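You operate a simulated robot arm through the tools that you are given. There is no shell and no other tool. Be economical: measure what you need, move in short steps, check, and stop when the job is done.

Carry out the task below with a simulated robot arm. There is one attempt and no reset: what you move stays moved.

Task
Rack the cup, wipe up the spilt powder, shut the lid and switch the analyser off.
Fine: use the felt block and put it back. What is to be rubbed or washed off counts as gone when no trace of it is left.

The check looks at the end state, three seconds after you hand in, the way a careful person would. Anything else that was tipped, shoved, dropped, spilled or broken makes it a failure. A push-on lid holds only when it is set on centred and level and pressed home; a screw cap is set on level and turned clockwise until tight.

Robot
A 7-joint arm with a three-finger gripper, fixed in place. Base frame: the origin is at the foot of the arm, x ahead of it, y to its left, z up. Units: mm, degrees, N and s.
Its first joint turns from -166.0 to 166.0 degrees. Payload 2.69 kg.
The TCP is the grasp point between the finger pads, 30 mm short of the fingertips. In the tool frame z runs along the fingers and y along their closing line. The gripper opens to 128 mm. The gripper's body begins 117 mm behind the TCP.
Orientation is told as [roll, pitch, yaw] about the base's x, y, z axes, in that order, counted from this pose: with the fingers straight down and closing along the base's y, the tool's x points along the base's -x, its y along +y and its z along -z.

Tools
- The arm moves only by the tool play_rows. Its arguments are lists of equal length, an entry for each row: "translation": the shift along the tool's x, y, z in mm, a list of three; "delta_rot": the turn, a rotation vector about the tool's x, y, z in degrees, a list of three; "hand": the opening, from 0 (shut) to 1 (fully open). In form: {"translation": [[tx, ty, tz], ...], "delta_rot": [[wx, wy, wz], ...], "hand": [hand, ...]}. A call has 1 to 10 rows; each row shifts and turns the commanded pose from where the row before left it, along the tool's axes as they then stand. A row lasts 0.2 s, in which the tool goes at most 50 mm and 8.6 degrees; a call with a longer step from one row to the next is refused whole, and so is a gripper value outside its range. A pose out of reach is approached as far as the arm can. The call stops where the force on the tool passes 90 N (or 10 N more than at its start, if that is more) or the arm is blocked; 0.2 s more then pass. Each finger halts on what it meets, pressing with about 26 N; the grip force reading is that of the motor and also rises with nothing between the fingers. The clock runs only during rows and for 0.2 s after the last one: add rows that do not move to give the fingers time. The reply holds the time, the measured pose of the TCP, the force on the tool along the base axes, the opening and the grip force, in the units named above and with some noise, with the torque about the TCP (base axes, N m) and any sound that the robot's microphone picked up, and new pictures: "views" is both (left out), scene, wrist or none.
- Cameras (640 x 400 px; columns grow to the right, rows downward): "scene" is fixed at [219.7, -497.5, 1583.7]; the picture's right is [0.80, -0.60, 0.00], its down [-0.19, -0.25, -0.95] and it looks along [0.57, 0.76, -0.32] (base axes); focal length 352 px, centre (320, 200). "wrist" rides on the gripper at [58, 54, -131] in the tool frame; the picture's right is [-0.68, 0.74, 0.00], its down [-0.62, -0.57, -0.55] and it looks along [-0.40, -0.37, 0.84] (tool axes); focal length 234 px, centre (320, 200). There is no depth. A picture from a camera that has moved, and an enlarged one, comes with that camera's place and axes in the base frame and with its lens.
- lift_body(by): slides the trunk up (or, below 0, down) by that many mm; the arm rides with it, the base frame stays. It gives what a move gives, with no picture.
- inspect(camera, box): a new picture of the part [left, top, right, bottom] of that camera's present view, enlarged. It takes no simulated time.
- close_job(): hands the job in; it is judged then, once.

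Go step by step. Nothing tells you positions but the pictures and the camera data: compare them with the known pose of the tool, close in by small moves and look again before you grip or let go. The budget is 120 turns and 200 pictures, counting those below and the enlarged ones. Unless the task says otherwise, let go and move clear before handing in, and close with one line.

The tools are called after "Request:" by a JSON object that holds its "name" and its "arguments". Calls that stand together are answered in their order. play_rows: Moves the arm, as the interface text tells. Its arguments: {"type":"object","properties":{"translation":{"type":"array","items":{"type":"array","items":{"type":"number"}}},"delta_rot":{"type":"array","items":{"type":"array","items":{"type":"number"}}},"hand":{"type":"array","items":{"type":"number"}},"views":{"type":"string","enum":["both","scene","wrist","none"]}},"required":["translation","delta_rot","hand"]} The other tools are called the same way: lift_body (by) slides the trunk up or down; inspect (camera, box) takes an enlarged picture of a part of a camera's view; close_job () hands the job in.

At the start:

```text
time_s: 0.0
tool_pos: [632.8, 173.9, 1499.5]
orientation: [-0.1, -0.1, 0.0]
ft_force: [0.0, -0.1, 0.6]
ft_torque: [0.01, -0.01, -0.04]
finger_gap: 127.9
grasp_force: 0.0
trunk travel left (down, up): [-250.0, 100.0]
```

scene: 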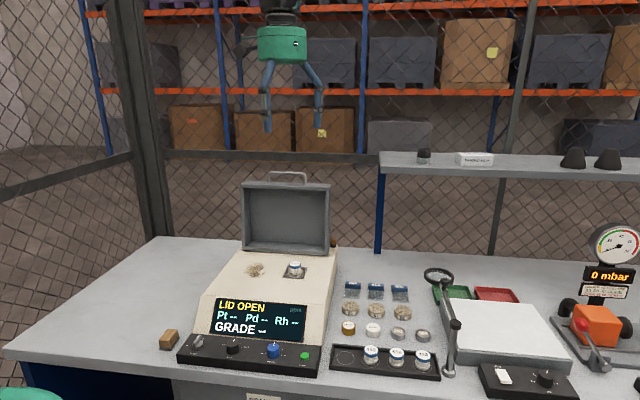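
wrist: 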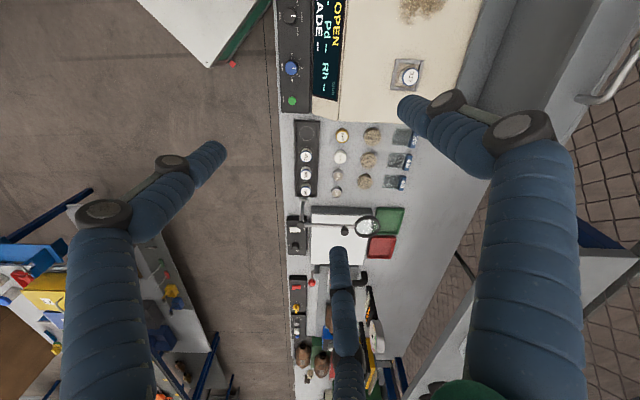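

I see an analyser with open lid, a cup in its sample port, spilt powder on the top, a felt block at left, and a rack with three cups. I'll enlarge the views first.

Request:
{"name": "inspect", "arguments": {"camera": "scene", "box": [150, 160, 350, 285]}}

Request:
{"name": "inspect", "arguments": {"camera": "scene", "box": [150, 280, 350, 400]}}

Request:
{"name": "inspect", "arguments": {"camera": "scene", "box": [310, 270, 470, 390]}}

Request:
{"name": "inspect", "arguments": {"camera": "wrist", "box": [260, 0, 480, 140]}}

```text
3.20 times, centred on (250, 222) of scene
camera zoom: at [219.7, -497.5, 1583.7], right [0.8, -0.6, 0.0], down [-0.19, -0.25, -0.95], along [0.57, 0.76, -0.32], focal length 1128 px, centre (544, 128)
```

zoom: 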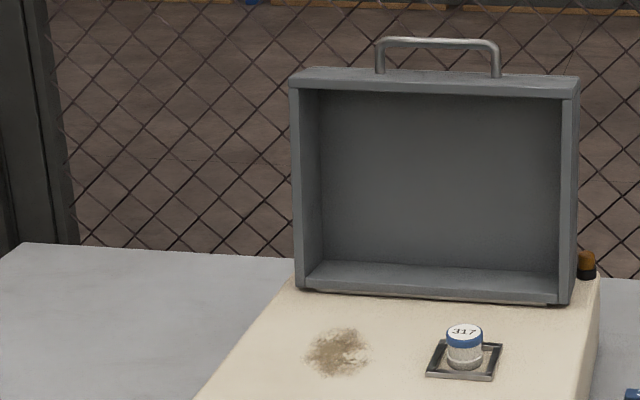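

```text
3.20 times, centred on (250, 340) of scene
camera zoom: at [219.7, -497.5, 1583.7], right [0.8, -0.6, 0.0], down [-0.19, -0.25, -0.95], along [0.57, 0.76, -0.32], focal length 1128 px, centre (544, -248)
```

zoom: 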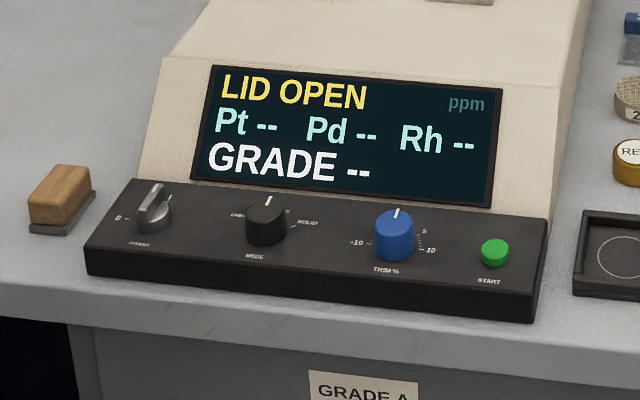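

```text
3.33 times, centred on (390, 330) of scene
camera zoom: at [219.7, -497.5, 1583.7], right [0.8, -0.6, 0.0], down [-0.19, -0.25, -0.95], along [0.57, 0.76, -0.32], focal length 1175 px, centre (87, -233)
```

zoom: 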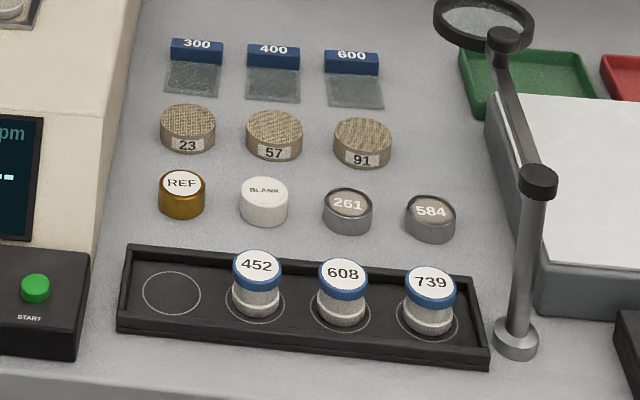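

```text
2.86 times, centred on (370, 70) of wrist
camera zoom: at [574.7, 226.7, 1629.7], right [0.68, 0.74, 0.0], down [0.62, -0.57, 0.55], along [0.4, -0.37, -0.84], focal length 669 px, centre (177, 571)
```

zoom: 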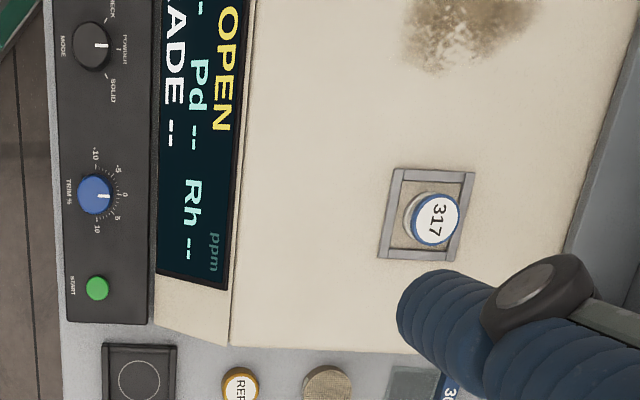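

Cup 317 comes out near (751, 340, top 1040) and the bench is turned about 45°. I'll turn the tool to match it and come down in front of the analyser to look again.

Request:
{"name": "play_rows", "arguments": {"translation": [[0, 0, 40], [0, 0, 40], [0, 0, 40], [0, 0, 40], [0, 0, 40], [0, 0, 40]], "delta_rot": [[0, 0, -7.5], [0, 0, -7.5], [0, 0, -7.5], [0, 0, -7.5], [0, 0, -7.5], [0, 0, -7.5]], "hand": [1, 1, 1, 1, 1, 1]}}

```text
time_s: 1.4
tool_pos: [633.7, 173.7, 1260.0]
orientation: [0.0, 0.0, 45.1]
ft_force: [0.1, 0.9, -1.0]
ft_torque: [0.02, 0.01, 0.0]
finger_gap: 127.8
grasp_force: 0.1
trunk travel left (down, up): [-250.0, 100.0]
camera wrist: at [554.4, 168.6, 1390.3], right [-0.04, 1.0, 0.0], down [0.84, 0.04, 0.55], along [0.55, 0.02, -0.84], focal length 234 px, centre (320, 200)
```

scene: 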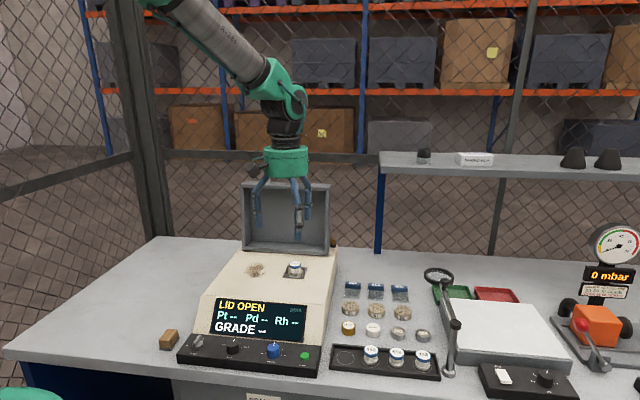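
wrist: 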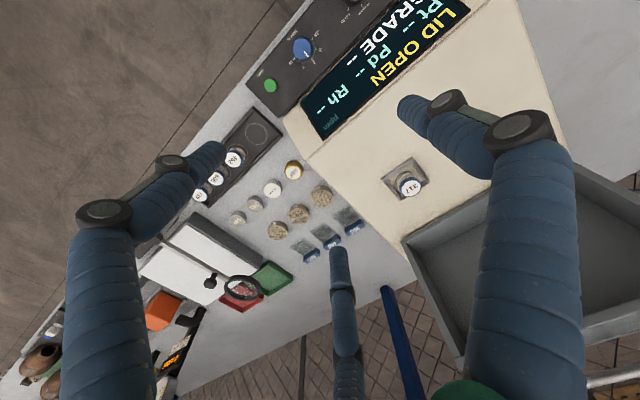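

The tool is aligned, but the gripper shape looks unusual, so I'll check it closely.

Request:
{"name": "inspect", "arguments": {"camera": "scene", "box": [220, 130, 350, 290]}}

Request:
{"name": "inspect", "arguments": {"camera": "wrist", "box": [180, 0, 500, 200]}}

Request:
{"name": "play_rows", "arguments": {"translation": [[0, 0, 0], [0, 0, 0], [0, 0, 0]], "delta_rot": [[0, 0, 0], [0, 0, 0], [0, 0, 0]], "hand": [0.5, 0.4, 0.4]}}

```text
2.50 times, centred on (285, 210) of scene
camera zoom: at [219.7, -497.5, 1583.7], right [0.8, -0.6, 0.0], down [-0.19, -0.25, -0.95], along [0.57, 0.76, -0.32], focal length 881 px, centre (408, 175)
```

zoom: 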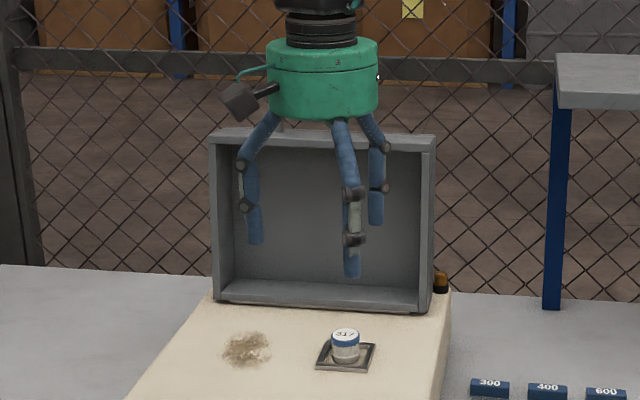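

```text
2.00 times, centred on (340, 100) of wrist
camera zoom: at [554.4, 168.6, 1390.3], right [-0.04, 1.0, 0.0], down [0.84, 0.04, 0.55], along [0.55, 0.02, -0.84], focal length 468 px, centre (280, 400)
```

zoom: 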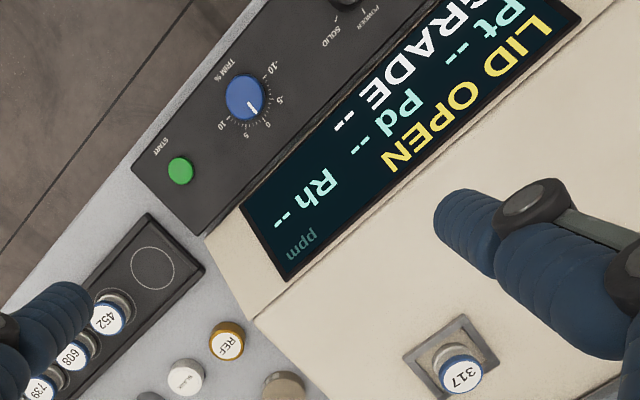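

```text
time_s: 2.2
tool_pos: [633.0, 173.2, 1260.2]
orientation: [0.0, -0.1, 45.0]
ft_force: [-1.1, 0.2, 0.8]
ft_torque: [0.0, 0.01, -0.01]
finger_gap: 51.3
grasp_force: 0.0
trunk travel left (down, up): [-250.0, 100.0]
camera wrist: at [554.3, 168.8, 1390.5], right [-0.04, 1.0, 0.0], down [0.84, 0.04, 0.55], along [0.55, 0.02, -0.84], focal length 234 px, centre (320, 200)
```

scene: 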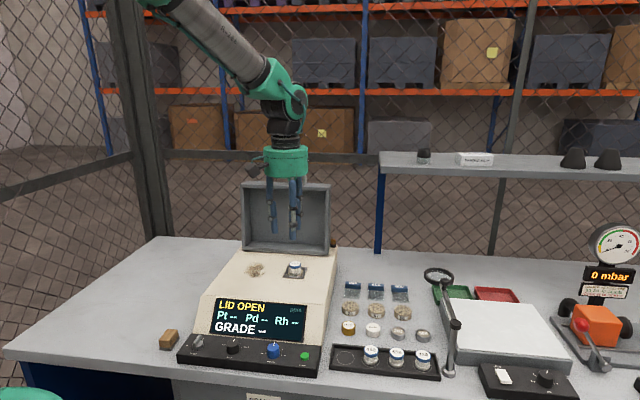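
wrist: 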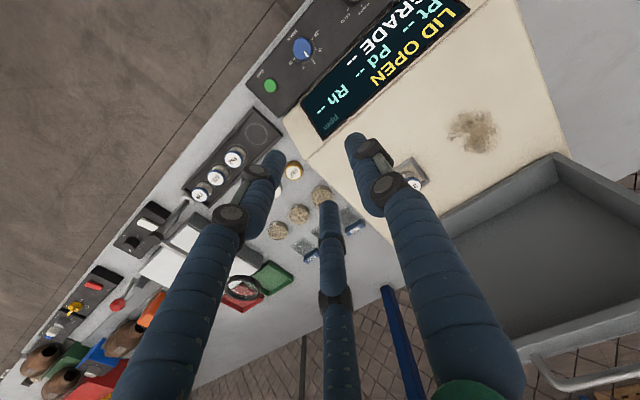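

The gripper looks like a centric three-finger hand, so I'll keep clearance on all sides. Next I hover above cup 317.

Request:
{"name": "play_rows", "arguments": {"translation": [[-40, 7, 10], [-40, 7, 20], [-40, 7, 20], [-40, 6, 20], [-38, 6, 20], [0, 0, 0]], "delta_rot": [[0, 0, 0], [0, 0, 0], [0, 0, 0], [0, 0, 0], [0, 0, 0], [0, 0, 0]], "hand": [0.6, 0.6, 0.6, 0.6, 0.6, 0.6]}}

```text
time_s: 3.6
tool_pos: [749.4, 338.4, 1167.7]
orientation: [0.0, 0.0, 45.0]
ft_force: [0.4, 0.3, -0.4]
ft_torque: [-0.06, 0.0, 0.0]
finger_gap: 76.9
grasp_force: 0.1
trunk travel left (down, up): [-250.0, 100.0]
camera wrist: at [670.1, 334.5, 1298.5], right [-0.04, 1.0, 0.0], down [0.84, 0.04, 0.55], along [0.55, 0.02, -0.84], focal length 234 px, centre (320, 200)
```

scene: 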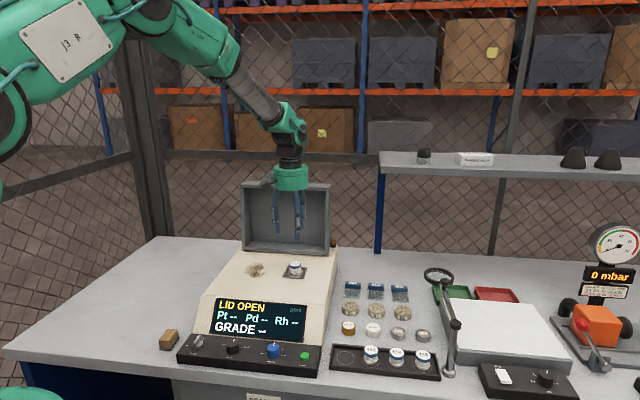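
wrist: 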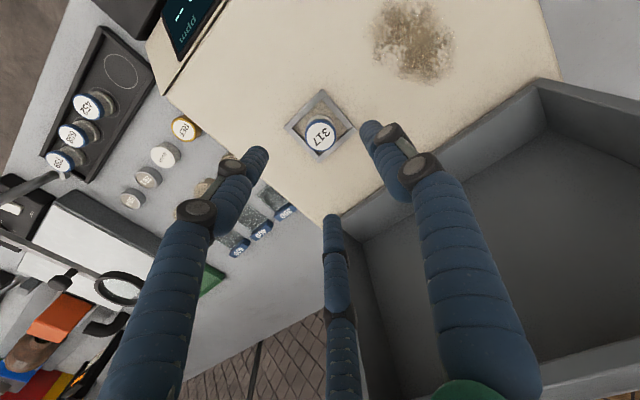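

The tool is directly above the cup, which I now put at about (750, 338). I descend further.

Request:
{"name": "play_rows", "arguments": {"translation": [[0, 0, 30], [0, 0, 30], [0, 0, 30], [0, 0, 10], [0, 0, 0]], "delta_rot": [[0, 0, 0], [0, 0, 0], [0, 0, 0], [0, 0, 0], [0, 0, 0]], "hand": [0.6, 0.6, 0.6, 0.5, 0.5]}}

Request:
{"name": "inspect", "arguments": {"camera": "scene", "box": [240, 170, 350, 290]}}

```text
time_s: 4.8
tool_pos: [748.5, 338.3, 1068.7]
orientation: [0.0, 0.0, 45.1]
ft_force: [-0.2, 0.4, -0.5]
ft_torque: [0.02, 0.02, -0.01]
finger_gap: 63.9
grasp_force: 0.0
trunk travel left (down, up): [-250.0, 100.0]
camera wrist: at [669.5, 333.6, 1199.4], right [-0.04, 1.0, 0.0], down [0.84, 0.04, 0.55], along [0.55, 0.02, -0.84], focal length 234 px, centre (320, 200)
```

scene: 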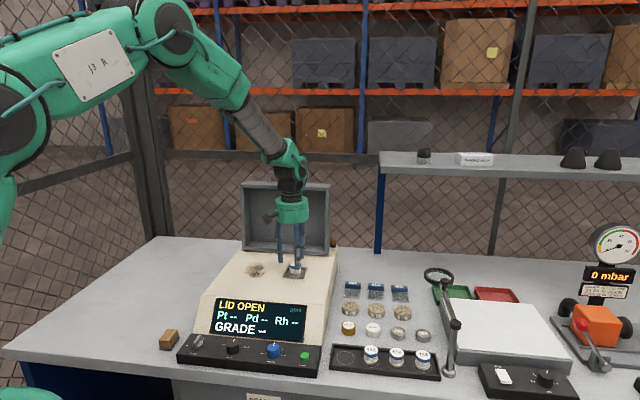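
wrist: 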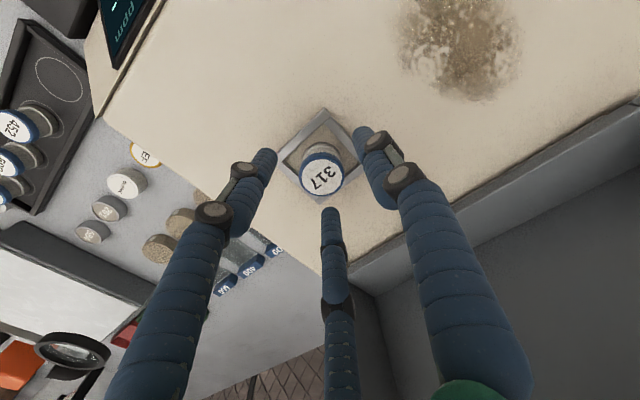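

```text
3.33 times, centred on (295, 230) of scene
camera zoom: at [219.7, -497.5, 1583.7], right [0.8, -0.6, 0.0], down [-0.19, -0.25, -0.95], along [0.57, 0.76, -0.32], focal length 1175 px, centre (403, 100)
```

zoom: 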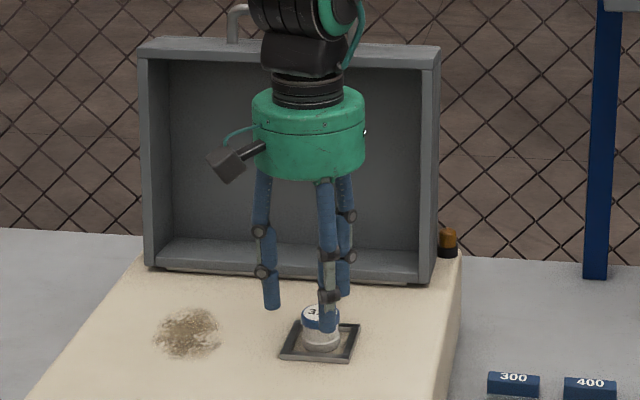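

Aligned within a couple of mm. I lower to grip depth and close.

Request:
{"name": "play_rows", "arguments": {"translation": [[-1, 0, 10], [0, 0, 10], [0, 0, 6], [0, 0, 0]], "delta_rot": [[0, 0, 0], [0, 0, 0], [0, 0, 0], [0, 0, 0]], "hand": [0.5, 0.5, 0.5, 0.5]}}

Request:
{"name": "inspect", "arguments": {"camera": "scene", "box": [250, 210, 340, 290]}}

```text
time_s: 5.8
tool_pos: [749.8, 337.4, 1044.0]
orientation: [0.0, 0.0, 45.0]
ft_force: [0.1, -0.1, -0.1]
ft_torque: [-0.02, 0.04, 0.02]
finger_gap: 63.9
grasp_force: 0.1
trunk travel left (down, up): [-250.0, 100.0]
camera wrist: at [671.4, 332.8, 1173.6], right [-0.04, 1.0, 0.0], down [0.84, 0.04, 0.55], along [0.55, 0.02, -0.84], focal length 234 px, centre (320, 200)
```

scene: 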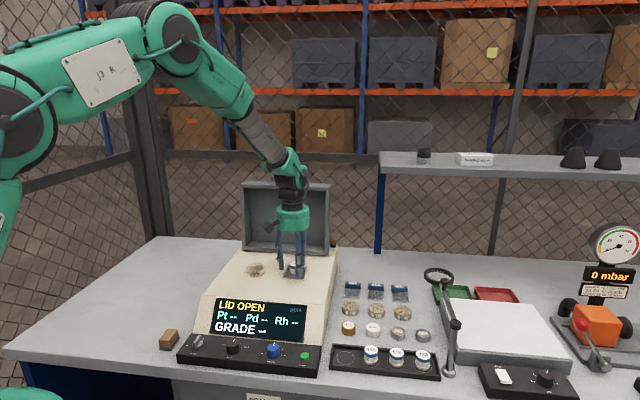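
wrist: 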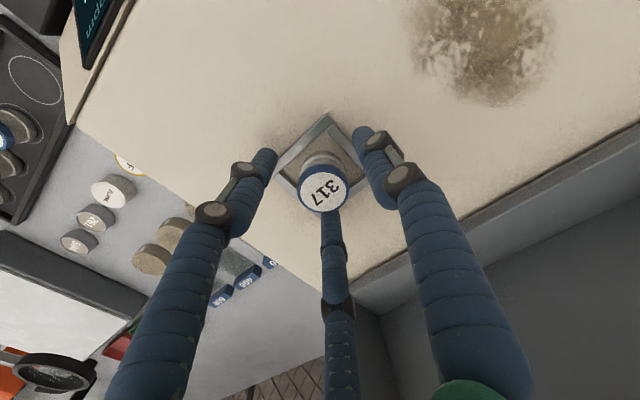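

```text
5.00 times, centred on (295, 250) of scene
camera zoom: at [219.7, -497.5, 1583.7], right [0.8, -0.6, 0.0], down [-0.19, -0.25, -0.95], along [0.57, 0.76, -0.32], focal length 1763 px, centre (445, -50)
```

zoom: 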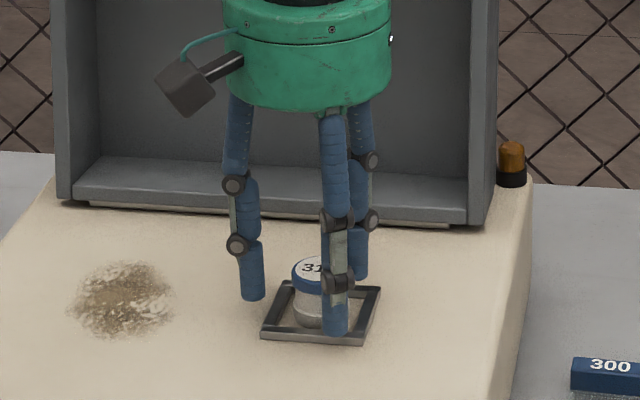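

Request:
{"name": "play_rows", "arguments": {"translation": [[0, 0, 0], [0, 0, 0], [0, 0, 0], [0, 0, 0]], "delta_rot": [[0, 0, 0], [0, 0, 0], [0, 0, 0], [0, 0, 0]], "hand": [0.35, 0.2, 0.1, 0.1]}}

Request:
{"name": "inspect", "arguments": {"camera": "scene", "box": [250, 210, 340, 290]}}

```text
time_s: 6.8
tool_pos: [750.2, 336.6, 1043.6]
orientation: [0.0, 0.0, 45.0]
ft_force: [-0.3, 0.5, -0.3]
ft_torque: [0.01, 0.02, 0.03]
finger_gap: 34.4
grasp_force: 25.9
trunk travel left (down, up): [-250.0, 100.0]
camera wrist: at [671.3, 332.8, 1173.6], right [-0.04, 1.0, 0.0], down [0.84, 0.04, 0.55], along [0.55, 0.02, -0.84], focal length 234 px, centre (320, 200)
```

scene: 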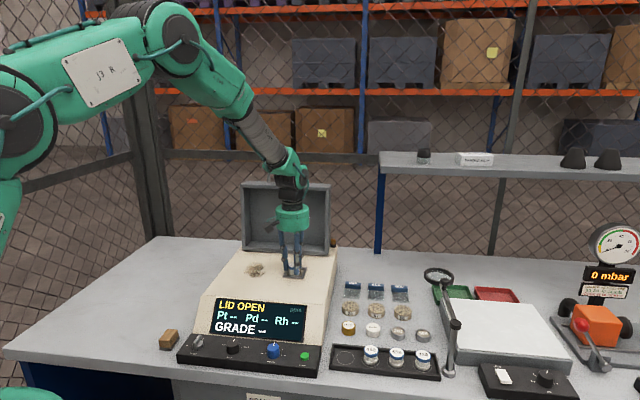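
wrist: 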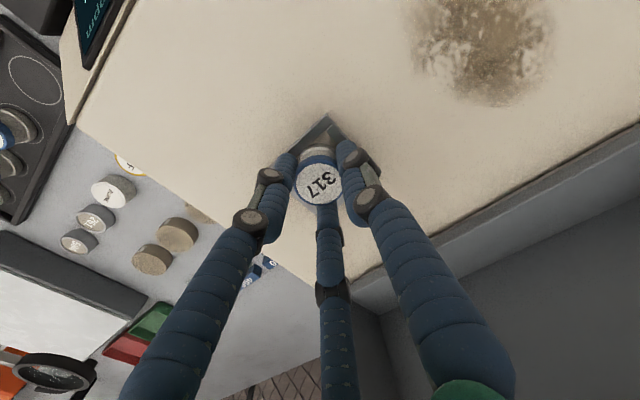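

```text
5.00 times, centred on (295, 250) of scene
camera zoom: at [219.7, -497.5, 1583.7], right [0.8, -0.6, 0.0], down [-0.19, -0.25, -0.95], along [0.57, 0.76, -0.32], focal length 1763 px, centre (445, -50)
```

zoom: 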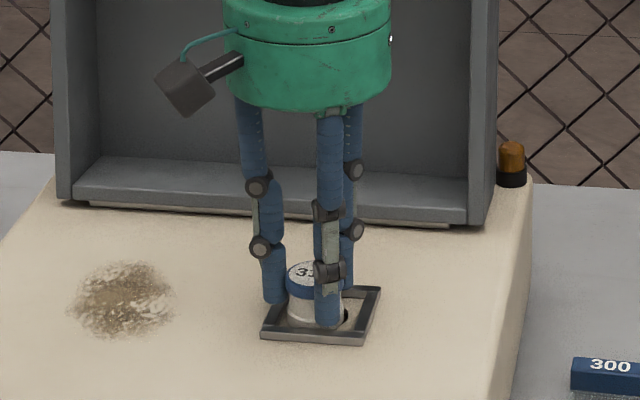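

Cup held at 34 mm. I lift it and carry it to above the empty rack ring, at about (709, 46).

Request:
{"name": "play_rows", "arguments": {"translation": [[0, 0, -20], [0, 0, -35], [0, 0, -35], [39, -29.5, 0], [39, -29.5, 0], [39, -29.5, 0], [39, -29.5, 0], [39, -29.5, 0], [39, -29.5, 0], [0, 0, 0]], "delta_rot": [[0, 0, 0], [0, 0, 0], [0, 0, 0], [0, 0, 0], [0, 0, 0], [0, 0, 0], [0, 0, 0], [0, 0, 0], [0, 0, 0], [0, 0, 0]], "hand": [0.1, 0.1, 0.1, 0.1, 0.1, 0.1, 0.1, 0.1, 0.1, 0.1]}}

Request:
{"name": "inspect", "arguments": {"camera": "wrist", "box": [160, 50, 480, 250]}}

```text
time_s: 9.0
tool_pos: [709.9, 45.6, 1133.3]
orientation: [0.0, 0.0, 45.0]
ft_force: [0.0, -0.8, -1.2]
ft_torque: [0.09, -0.02, -0.01]
finger_gap: 34.4
grasp_force: 25.8
trunk travel left (down, up): [-250.0, 100.0]
camera wrist: at [631.1, 41.8, 1264.0], right [-0.04, 1.0, 0.0], down [0.84, 0.04, 0.55], along [0.55, 0.02, -0.84], focal length 234 px, centre (320, 200)
```

scene: 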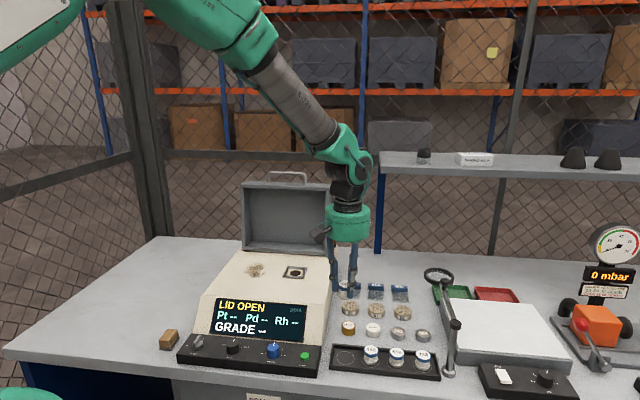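
wrist: 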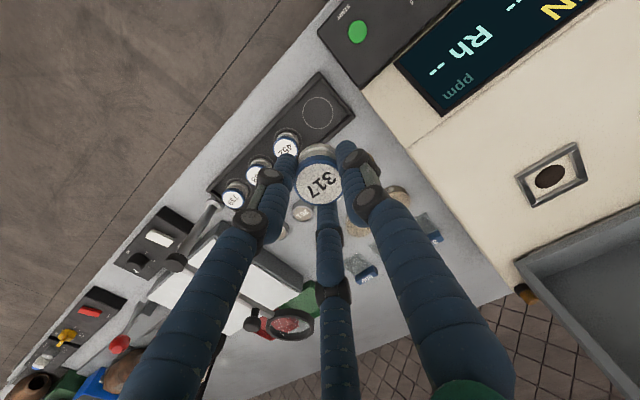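

```text
2.00 times, centred on (320, 150) of wrist
camera zoom: at [631.1, 41.8, 1264.0], right [-0.04, 1.0, 0.0], down [0.84, 0.04, 0.55], along [0.55, 0.02, -0.84], focal length 468 px, centre (320, 300)
```

zoom: 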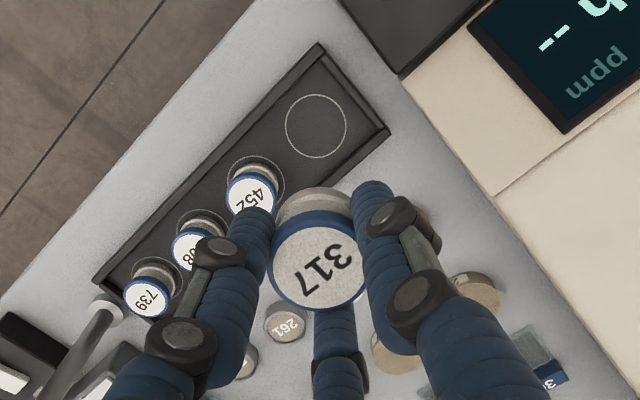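

The cup hangs above the ring. I go lower, staying clear of the neighbouring cups, and re-measure.

Request:
{"name": "play_rows", "arguments": {"translation": [[0, 0, 40], [0, 0, 40], [0, 0, 40], [0, 0, 13], [0, 0, 0]], "delta_rot": [[0, 0, 0], [0, 0, 0], [0, 0, 0], [0, 0, 0], [0, 0, 0]], "hand": [0.1, 0.1, 0.1, 0.1, 0.1]}}

Request:
{"name": "inspect", "arguments": {"camera": "wrist", "box": [240, 100, 400, 200]}}

Request:
{"name": "inspect", "arguments": {"camera": "scene", "box": [310, 290, 450, 390]}}

```text
time_s: 10.2
tool_pos: [708.3, 47.9, 1000.2]
orientation: [0.0, 0.0, 45.0]
ft_force: [0.2, -0.3, 0.0]
ft_torque: [0.01, -0.02, 0.01]
finger_gap: 34.5
grasp_force: 26.0
trunk travel left (down, up): [-250.0, 100.0]
camera wrist: at [630.7, 44.6, 1131.1], right [-0.04, 1.0, 0.0], down [0.84, 0.04, 0.55], along [0.55, 0.02, -0.84], focal length 234 px, centre (320, 200)
```

scene: 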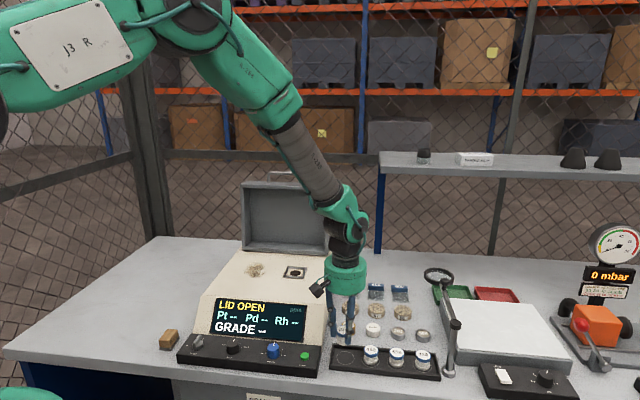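
wrist: 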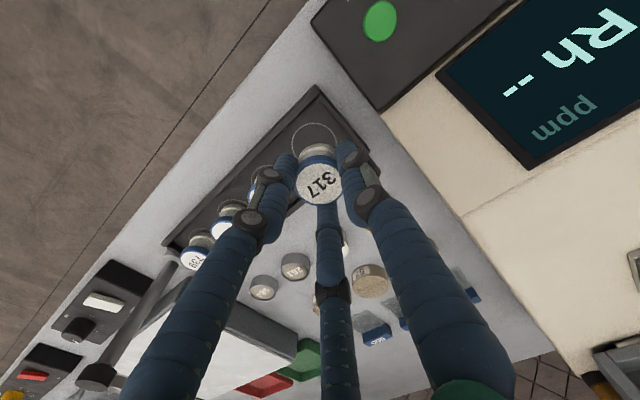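

```text
4.00 times, centred on (320, 150) of wrist
camera zoom: at [630.7, 44.6, 1131.1], right [-0.04, 1.0, 0.0], down [0.84, 0.04, 0.55], along [0.55, 0.02, -0.84], focal length 937 px, centre (320, 400)
```

zoom: 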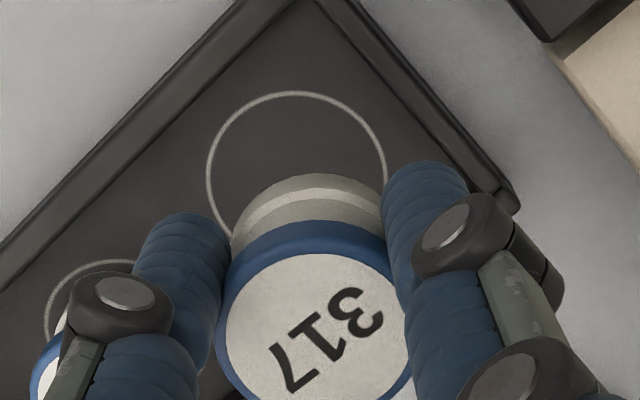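

```text
4.00 times, centred on (380, 340) of scene
camera zoom: at [219.7, -497.5, 1583.7], right [0.8, -0.6, 0.0], down [-0.19, -0.25, -0.95], along [0.57, 0.76, -0.32], focal length 1410 px, centre (80, -360)
```

zoom: 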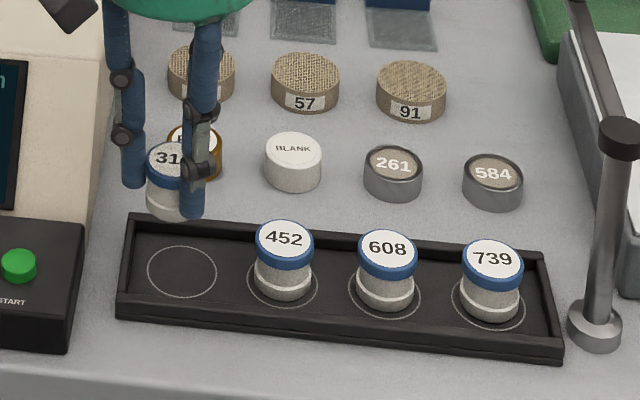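

Both cameras say the cup needs about 7 mm more to the right along the rack. I correct that and go down most of the way.

Request:
{"name": "play_rows", "arguments": {"translation": [[0.5, -7, 0], [0, 0, 15], [0, 0, 15], [0, 0, 8], [0, 0, 0]], "delta_rot": [[0, 0, 0], [0, 0, 0], [0, 0, 0], [0, 0, 0], [0, 0, 0]], "hand": [0.1, 0.1, 0.1, 0.1, 0.1]}}

Request:
{"name": "inspect", "arguments": {"camera": "wrist", "box": [240, 100, 400, 200]}}

Request:
{"name": "inspect", "arguments": {"camera": "scene", "box": [310, 290, 450, 390]}}

```text
time_s: 11.4
tool_pos: [714.5, 42.9, 962.1]
orientation: [0.1, 0.0, 45.0]
ft_force: [-1.0, -0.1, 0.5]
ft_torque: [-0.02, -0.02, 0.01]
finger_gap: 34.6
grasp_force: 26.2
trunk travel left (down, up): [-250.0, 100.0]
camera wrist: at [635.7, 38.2, 1093.7], right [-0.04, 1.0, 0.0], down [0.84, 0.04, 0.55], along [0.55, 0.02, -0.84], focal length 234 px, centre (320, 200)
```

scene: 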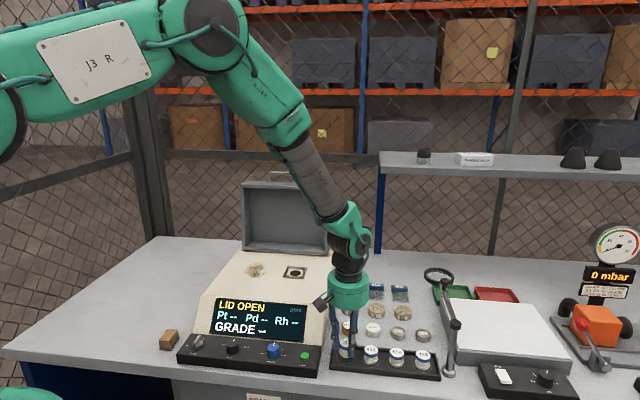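
wrist: 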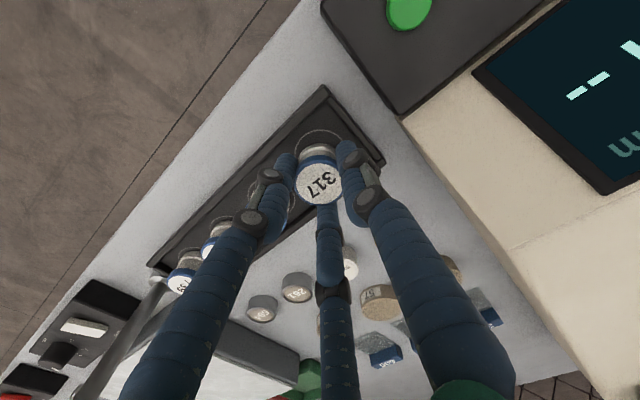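

```text
4.00 times, centred on (320, 150) of wrist
camera zoom: at [635.7, 38.2, 1093.7], right [-0.04, 1.0, 0.0], down [0.84, 0.04, 0.55], along [0.55, 0.02, -0.84], focal length 937 px, centre (320, 400)
```

zoom: 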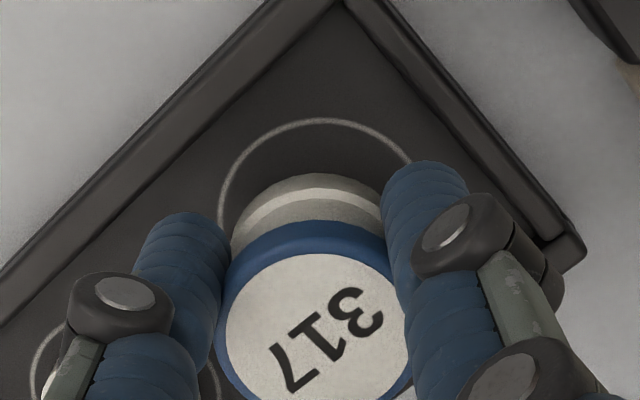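

```text
4.00 times, centred on (380, 340) of scene
camera zoom: at [219.7, -497.5, 1583.7], right [0.8, -0.6, 0.0], down [-0.19, -0.25, -0.95], along [0.57, 0.76, -0.32], focal length 1410 px, centre (80, -360)
```

zoom: 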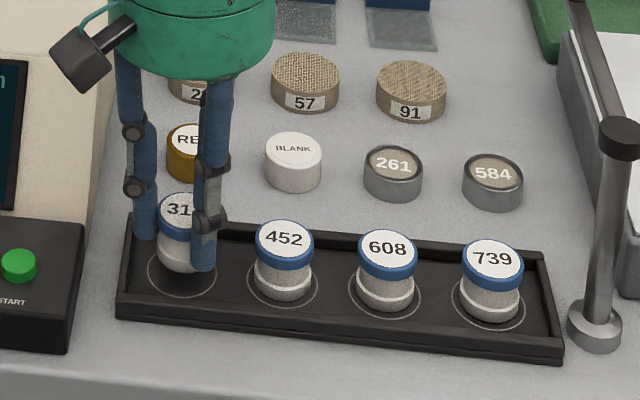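

Cup and ring agree well now. About 11–12 mm remain, so I go down slowly and watch the force.

Request:
{"name": "play_rows", "arguments": {"translation": [[0, 0, 4], [0, 0, 4], [0, 0, 0]], "delta_rot": [[0, 0, 0], [0, 0, 0], [0, 0, 0]], "hand": [0.1, 0.1, 0.1], "views": "none"}}

Request:
{"name": "inspect", "arguments": {"camera": "scene", "box": [310, 310, 410, 390]}}

```text
time_s: 12.2
tool_pos: [715.2, 41.8, 954.0]
orientation: [0.0, 0.0, 45.0]
ft_force: [-0.2, 0.7, 0.8]
ft_torque: [-0.01, 0.01, -0.04]
finger_gap: 34.3
grasp_force: 25.8
trunk travel left (down, up): [-250.0, 100.0]
```

```text
5.00 times, centred on (360, 350) of scene
camera zoom: at [219.7, -497.5, 1583.7], right [0.8, -0.6, 0.0], down [-0.19, -0.25, -0.95], along [0.57, 0.76, -0.32], focal length 1763 px, centre (120, -550)
```

zoom: 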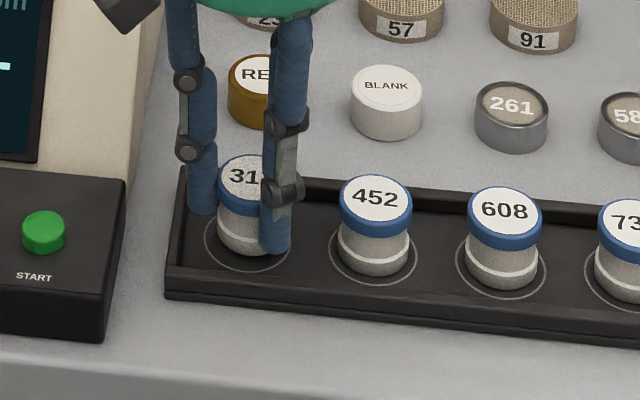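

Request:
{"name": "play_rows", "arguments": {"translation": [[0, 0, 1], [0, 0, 1], [0, 0, 0]], "delta_rot": [[0, 0, 0], [0, 0, 0], [0, 0, 0]], "hand": [0.1, 0.1, 0.1], "views": "none"}}

```text
time_s: 13.0
tool_pos: [714.0, 42.0, 951.0]
orientation: [0.0, 0.0, 44.9]
ft_force: [0.3, -0.2, -0.6]
ft_torque: [-0.04, -0.01, 0.0]
finger_gap: 34.7
grasp_force: 25.6
trunk travel left (down, up): [-250.0, 100.0]
```

Request:
{"name": "play_rows", "arguments": {"translation": [[0, 0, 1], [0, 0, 0], [0, 0, 0]], "delta_rot": [[0, 0, 0], [0, 0, 0], [0, 0, 0]], "hand": [0.1, 0.1, 0.1], "views": "none"}}

Request:
{"name": "inspect", "arguments": {"camera": "scene", "box": [310, 310, 410, 390]}}

```text
time_s: 13.8
tool_pos: [715.3, 42.2, 952.1]
orientation: [0.0, 0.0, 45.0]
ft_force: [1.1, -0.4, 0.1]
ft_torque: [-0.02, -0.05, -0.03]
finger_gap: 34.5
grasp_force: 25.9
trunk travel left (down, up): [-250.0, 100.0]
```

```text
5.00 times, centred on (360, 350) of scene
camera zoom: at [219.7, -497.5, 1583.7], right [0.8, -0.6, 0.0], down [-0.19, -0.25, -0.95], along [0.57, 0.76, -0.32], focal length 1763 px, centre (120, -550)
```

zoom: 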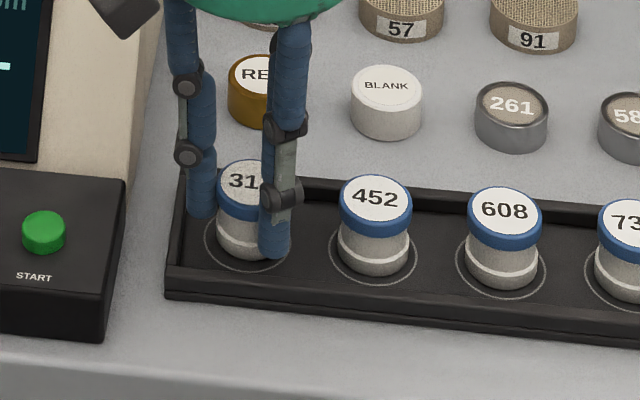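

Request:
{"name": "play_rows", "arguments": {"translation": [[0, 0, 1], [0, 0, 0], [0, 0, 0]], "delta_rot": [[0, 0, 0], [0, 0, 0], [0, 0, 0]], "hand": [0.1, 0.1, 0.1], "views": "none"}}

```text
time_s: 14.6
tool_pos: [712.9, 41.7, 950.9]
orientation: [0.0, 0.0, 45.1]
ft_force: [-0.4, 0.6, 0.3]
ft_torque: [0.01, 0.01, 0.02]
finger_gap: 34.6
grasp_force: 26.1
trunk travel left (down, up): [-250.0, 100.0]
```

Request:
{"name": "play_rows", "arguments": {"translation": [[0, 0, 1], [0, 0, 0], [0, 0, 0]], "delta_rot": [[0, 0, 0], [0, 0, 0], [0, 0, 0]], "hand": [0.1, 0.1, 0.1], "views": "none"}}

Request:
{"name": "inspect", "arguments": {"camera": "wrist", "box": [240, 100, 400, 200]}}

Request:
{"name": "inspect", "arguments": {"camera": "scene", "box": [310, 310, 410, 390]}}

```text
time_s: 15.4
tool_pos: [714.6, 42.1, 949.1]
orientation: [-0.1, -0.1, 44.9]
ft_force: [-0.9, 0.0, 4.5]
ft_torque: [-0.02, 0.05, 0.0]
finger_gap: 34.6
grasp_force: 25.9
trunk travel left (down, up): [-250.0, 100.0]
```

```text
4.00 times, centred on (320, 150) of wrist
camera zoom: at [635.5, 37.7, 1079.5], right [-0.04, 1.0, 0.0], down [0.83, 0.04, 0.55], along [0.55, 0.02, -0.84], focal length 937 px, centre (320, 400)
```

zoom: 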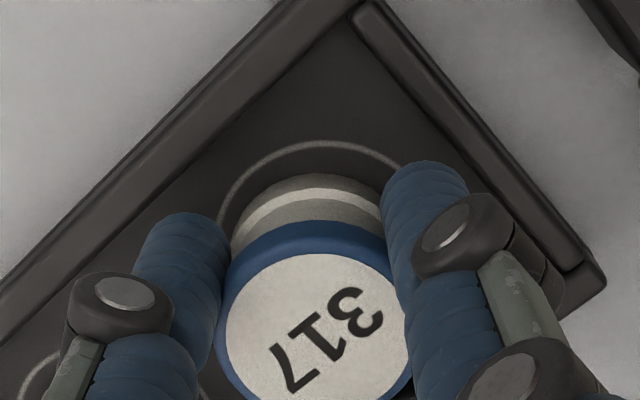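

```text
5.00 times, centred on (360, 350) of scene
camera zoom: at [219.7, -497.5, 1583.7], right [0.8, -0.6, 0.0], down [-0.19, -0.25, -0.95], along [0.57, 0.76, -0.32], focal length 1763 px, centre (120, -550)
```

zoom: 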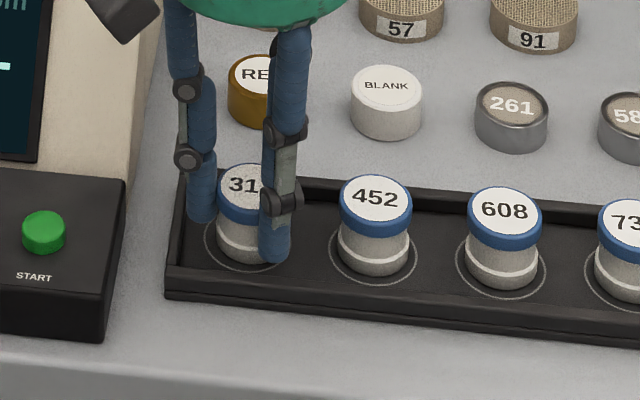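

Contact felt (4.5 N). I release gently and rise.

Request:
{"name": "play_rows", "arguments": {"translation": [[0, 0, 0], [0, 0, 0], [0, 0, 0], [0, 0, -15], [0, 0, -30], [0, 0, -40], [0, 0, -50], [0, 0, 0]], "delta_rot": [[0, 0, 0], [0, 0, 0], [0, 0, 0], [0, 0, 0], [0, 0, 0], [0, 0, 0], [0, 0, 0], [0, 0, 0]], "hand": [0.33, 0.4, 0.4, 0.4, 0.4, 0.4, 0.4, 0.4]}}

Request:
{"name": "inspect", "arguments": {"camera": "scene", "box": [310, 310, 450, 390]}}

```text
time_s: 17.2
tool_pos: [713.4, 41.9, 1083.2]
orientation: [0.0, 0.0, 45.0]
ft_force: [0.0, 0.2, -0.2]
ft_torque: [0.02, -0.07, 0.02]
finger_gap: 51.2
grasp_force: 0.1
trunk travel left (down, up): [-250.0, 100.0]
camera wrist: at [634.7, 37.4, 1214.8], right [-0.04, 1.0, 0.0], down [0.84, 0.04, 0.55], along [0.55, 0.02, -0.84], focal length 234 px, centre (320, 200)
```

scene: 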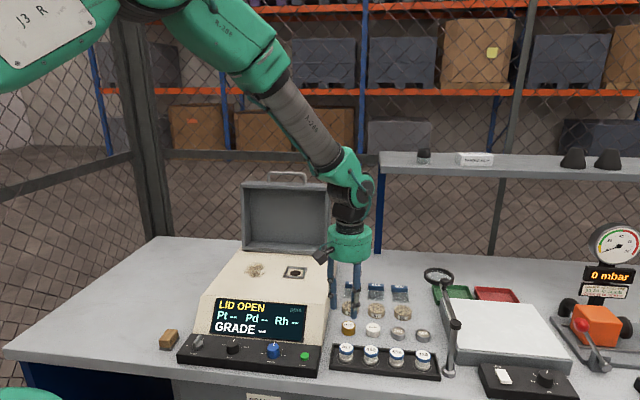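
wrist: 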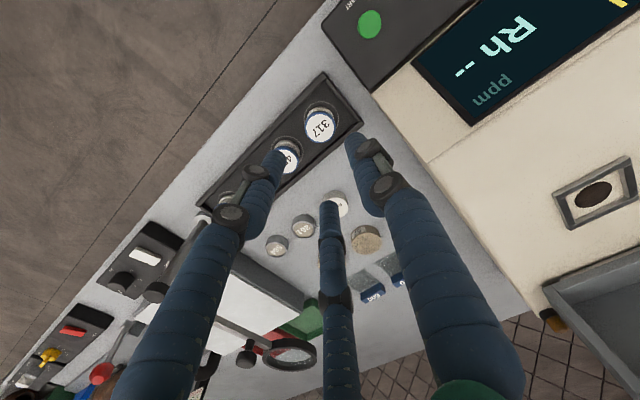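

```text
4.57 times, centred on (380, 350) of scene
camera zoom: at [219.7, -497.5, 1583.7], right [0.8, -0.6, 0.0], down [-0.19, -0.25, -0.95], along [0.57, 0.76, -0.32], focal length 1612 px, centre (46, -486)
```

zoom: 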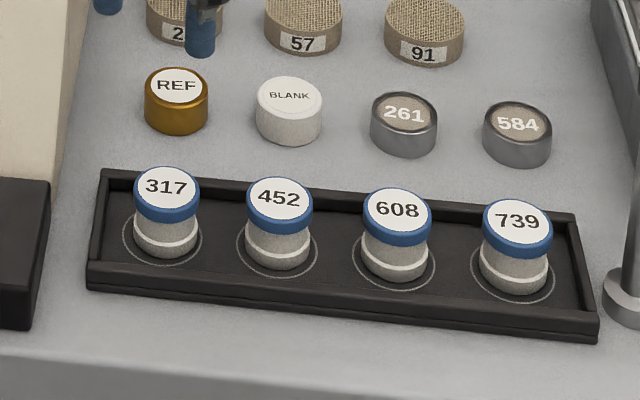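

Cup 317 sits properly in its ring. Next I go to look at the felt block, around (364, 369).

Request:
{"name": "play_rows", "arguments": {"translation": [[1.5, 40, -10], [1.5, 48, -5], [1.5, 48, 0], [1.5, 48, 0], [1.5, 48, 0], [1.5, 48, 0], [1.5, 48, 0], [1.5, 48, 0], [1.5, 45, 0], [0, 0, 0]], "delta_rot": [[0, 0, 0], [0, 0, 0], [0, 0, 0], [0, 0, 0], [0, 0, 0], [0, 0, 0], [0, 0, 0], [0, 0, 0], [0, 0, 0], [0, 0, 0]], "hand": [0.4, 0.4, 0.4, 0.4, 0.4, 0.6, 0.8, 0.8, 0.8, 0.8]}}

Request:
{"name": "inspect", "arguments": {"camera": "scene", "box": [140, 310, 240, 380]}}

```text
time_s: 19.4
tool_pos: [407.0, 332.1, 1099.2]
orientation: [-0.1, -0.1, 45.0]
ft_force: [-0.4, -0.5, 0.1]
ft_torque: [-0.02, -0.08, -0.01]
finger_gap: 102.6
grasp_force: 0.2
trunk travel left (down, up): [-250.0, 100.0]
camera wrist: at [328.3, 327.9, 1230.4], right [-0.04, 1.0, 0.0], down [0.84, 0.04, 0.55], along [0.55, 0.02, -0.84], focal length 234 px, centre (320, 200)
```

scene: 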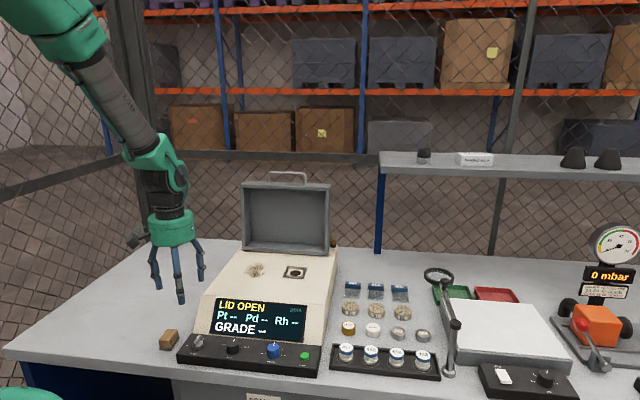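
wrist: 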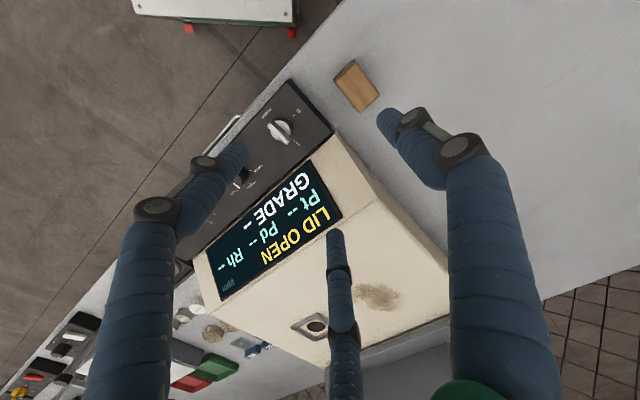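

```text
5.71 times, centred on (190, 345) of scene
camera zoom: at [219.7, -497.5, 1583.7], right [0.8, -0.6, 0.0], down [-0.19, -0.25, -0.95], along [0.57, 0.76, -0.32], focal length 2014 px, centre (1063, -629)
```

zoom: 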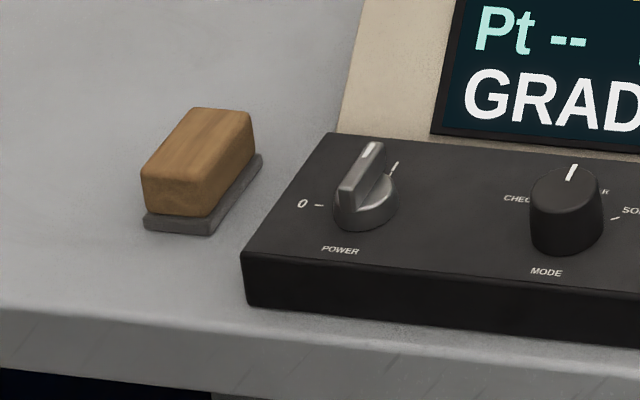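

The block is at about (364, 370), with its long side along the tool's x, so the current yaw suits it. I hover above it with a narrower opening, because the panel edge is close.

Request:
{"name": "play_rows", "arguments": {"translation": [[1, 19, 10], [1, 19, 20], [1, 19, 40], [0, 0, 29], [0, 0, 0]], "delta_rot": [[0, 0, 0], [0, 0, 0], [0, 0, 0], [0, 0, 0], [0, 0, 0]], "hand": [0.45, 0.45, 0.45, 0.45, 0.45]}}

Request:
{"name": "inspect", "arguments": {"camera": "wrist", "box": [240, 80, 400, 180]}}

Request:
{"name": "inspect", "arguments": {"camera": "scene", "box": [130, 300, 230, 380]}}

```text
time_s: 20.6
tool_pos: [363.9, 368.6, 1000.6]
orientation: [0.1, 0.0, 45.0]
ft_force: [0.3, 0.2, 0.5]
ft_torque: [0.05, 0.04, 0.02]
finger_gap: 57.6
grasp_force: 0.1
trunk travel left (down, up): [-250.0, 100.0]
camera wrist: at [285.3, 364.5, 1130.9], right [-0.04, 1.0, 0.0], down [0.84, 0.04, 0.55], along [0.55, 0.02, -0.84], focal length 234 px, centre (320, 200)
```

scene: 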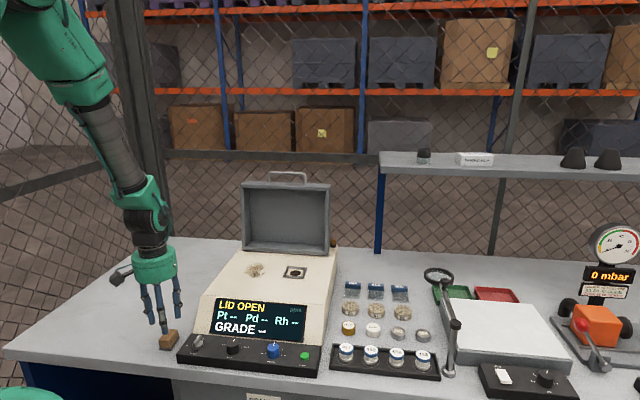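
wrist: 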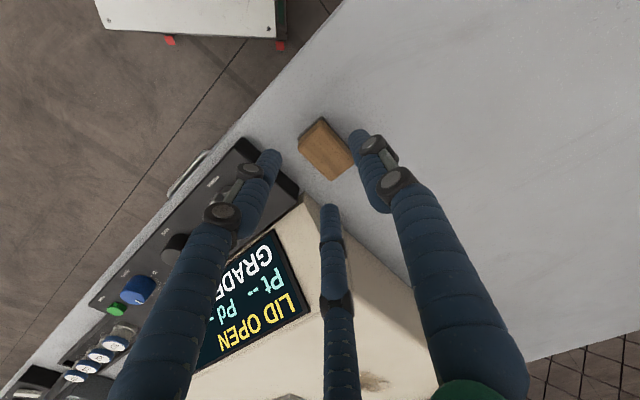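

```text
4.00 times, centred on (320, 130) of wrist
camera zoom: at [285.3, 364.5, 1130.9], right [-0.04, 1.0, 0.0], down [0.84, 0.04, 0.55], along [0.55, 0.02, -0.84], focal length 937 px, centre (320, 480)
```

zoom: 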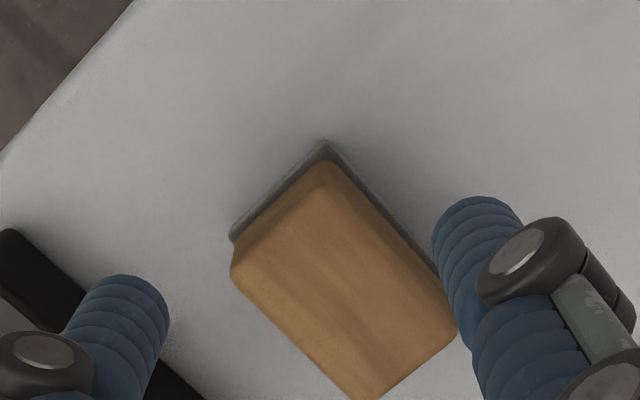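

```text
5.00 times, centred on (180, 340) of scene
camera zoom: at [219.7, -497.5, 1583.7], right [0.8, -0.6, 0.0], down [-0.19, -0.25, -0.95], along [0.57, 0.76, -0.32], focal length 1763 px, centre (1020, -500)
```

zoom: 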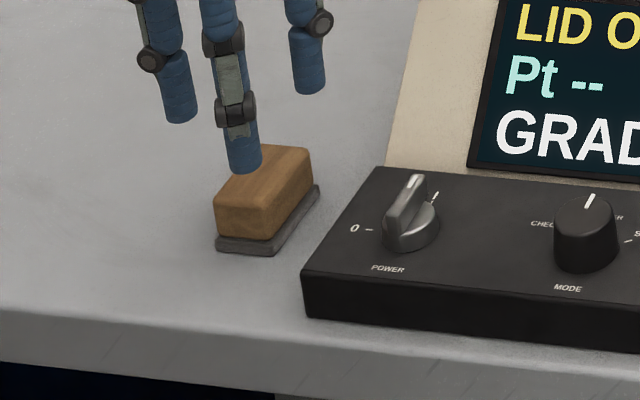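

Block centre is about (362.5, 372.5, top 937). I correct by about 4 mm and descend to grip the wood above the felt.

Request:
{"name": "play_rows", "arguments": {"translation": [[-1.5, 3.7, 0], [0, 0, 20], [0, 0, 20], [0, 0, 11], [0, 0, 0]], "delta_rot": [[0, 0, 0], [0, 0, 0], [0, 0, 0], [0, 0, 0], [0, 0, 0]], "hand": [0.45, 0.45, 0.45, 0.45, 0.45]}}

Request:
{"name": "inspect", "arguments": {"camera": "scene", "box": [130, 300, 230, 380]}}

```text
time_s: 21.8
tool_pos: [362.7, 371.7, 948.7]
orientation: [0.1, 0.1, 45.1]
ft_force: [1.0, -0.9, 2.4]
ft_torque: [-0.01, -0.03, 0.0]
finger_gap: 64.6
grasp_force: 1.0
trunk travel left (down, up): [-250.0, 100.0]
camera wrist: at [284.0, 367.0, 1078.9], right [-0.04, 1.0, 0.0], down [0.84, 0.04, 0.55], along [0.55, 0.02, -0.84], focal length 234 px, centre (320, 200)
```

scene: 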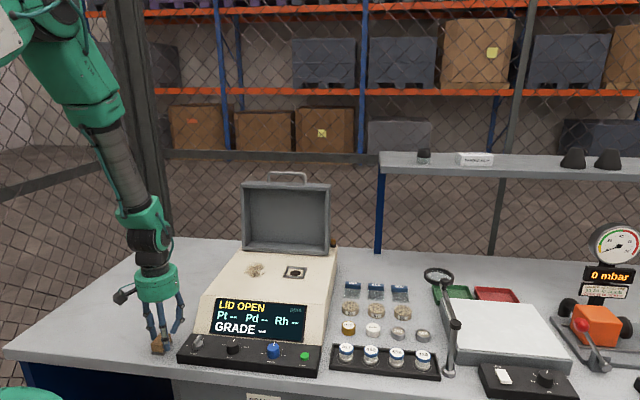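
wrist: 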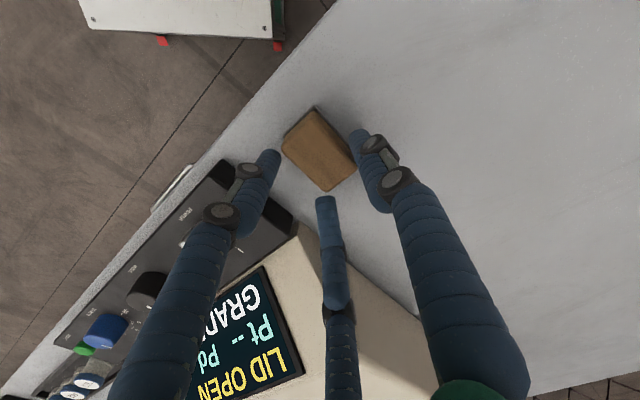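

```text
5.00 times, centred on (180, 340) of scene
camera zoom: at [219.7, -497.5, 1583.7], right [0.8, -0.6, 0.0], down [-0.19, -0.25, -0.95], along [0.57, 0.76, -0.32], focal length 1763 px, centre (1020, -500)
```

zoom: 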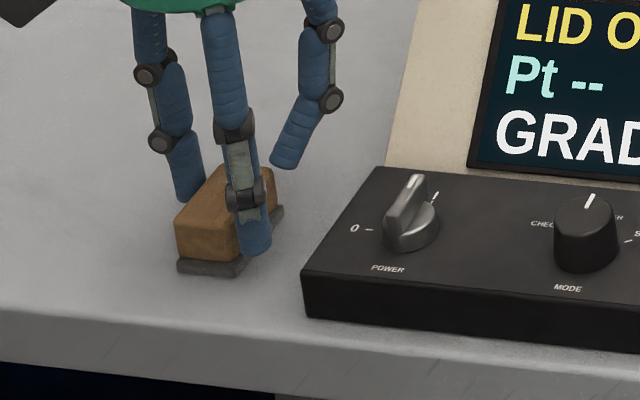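

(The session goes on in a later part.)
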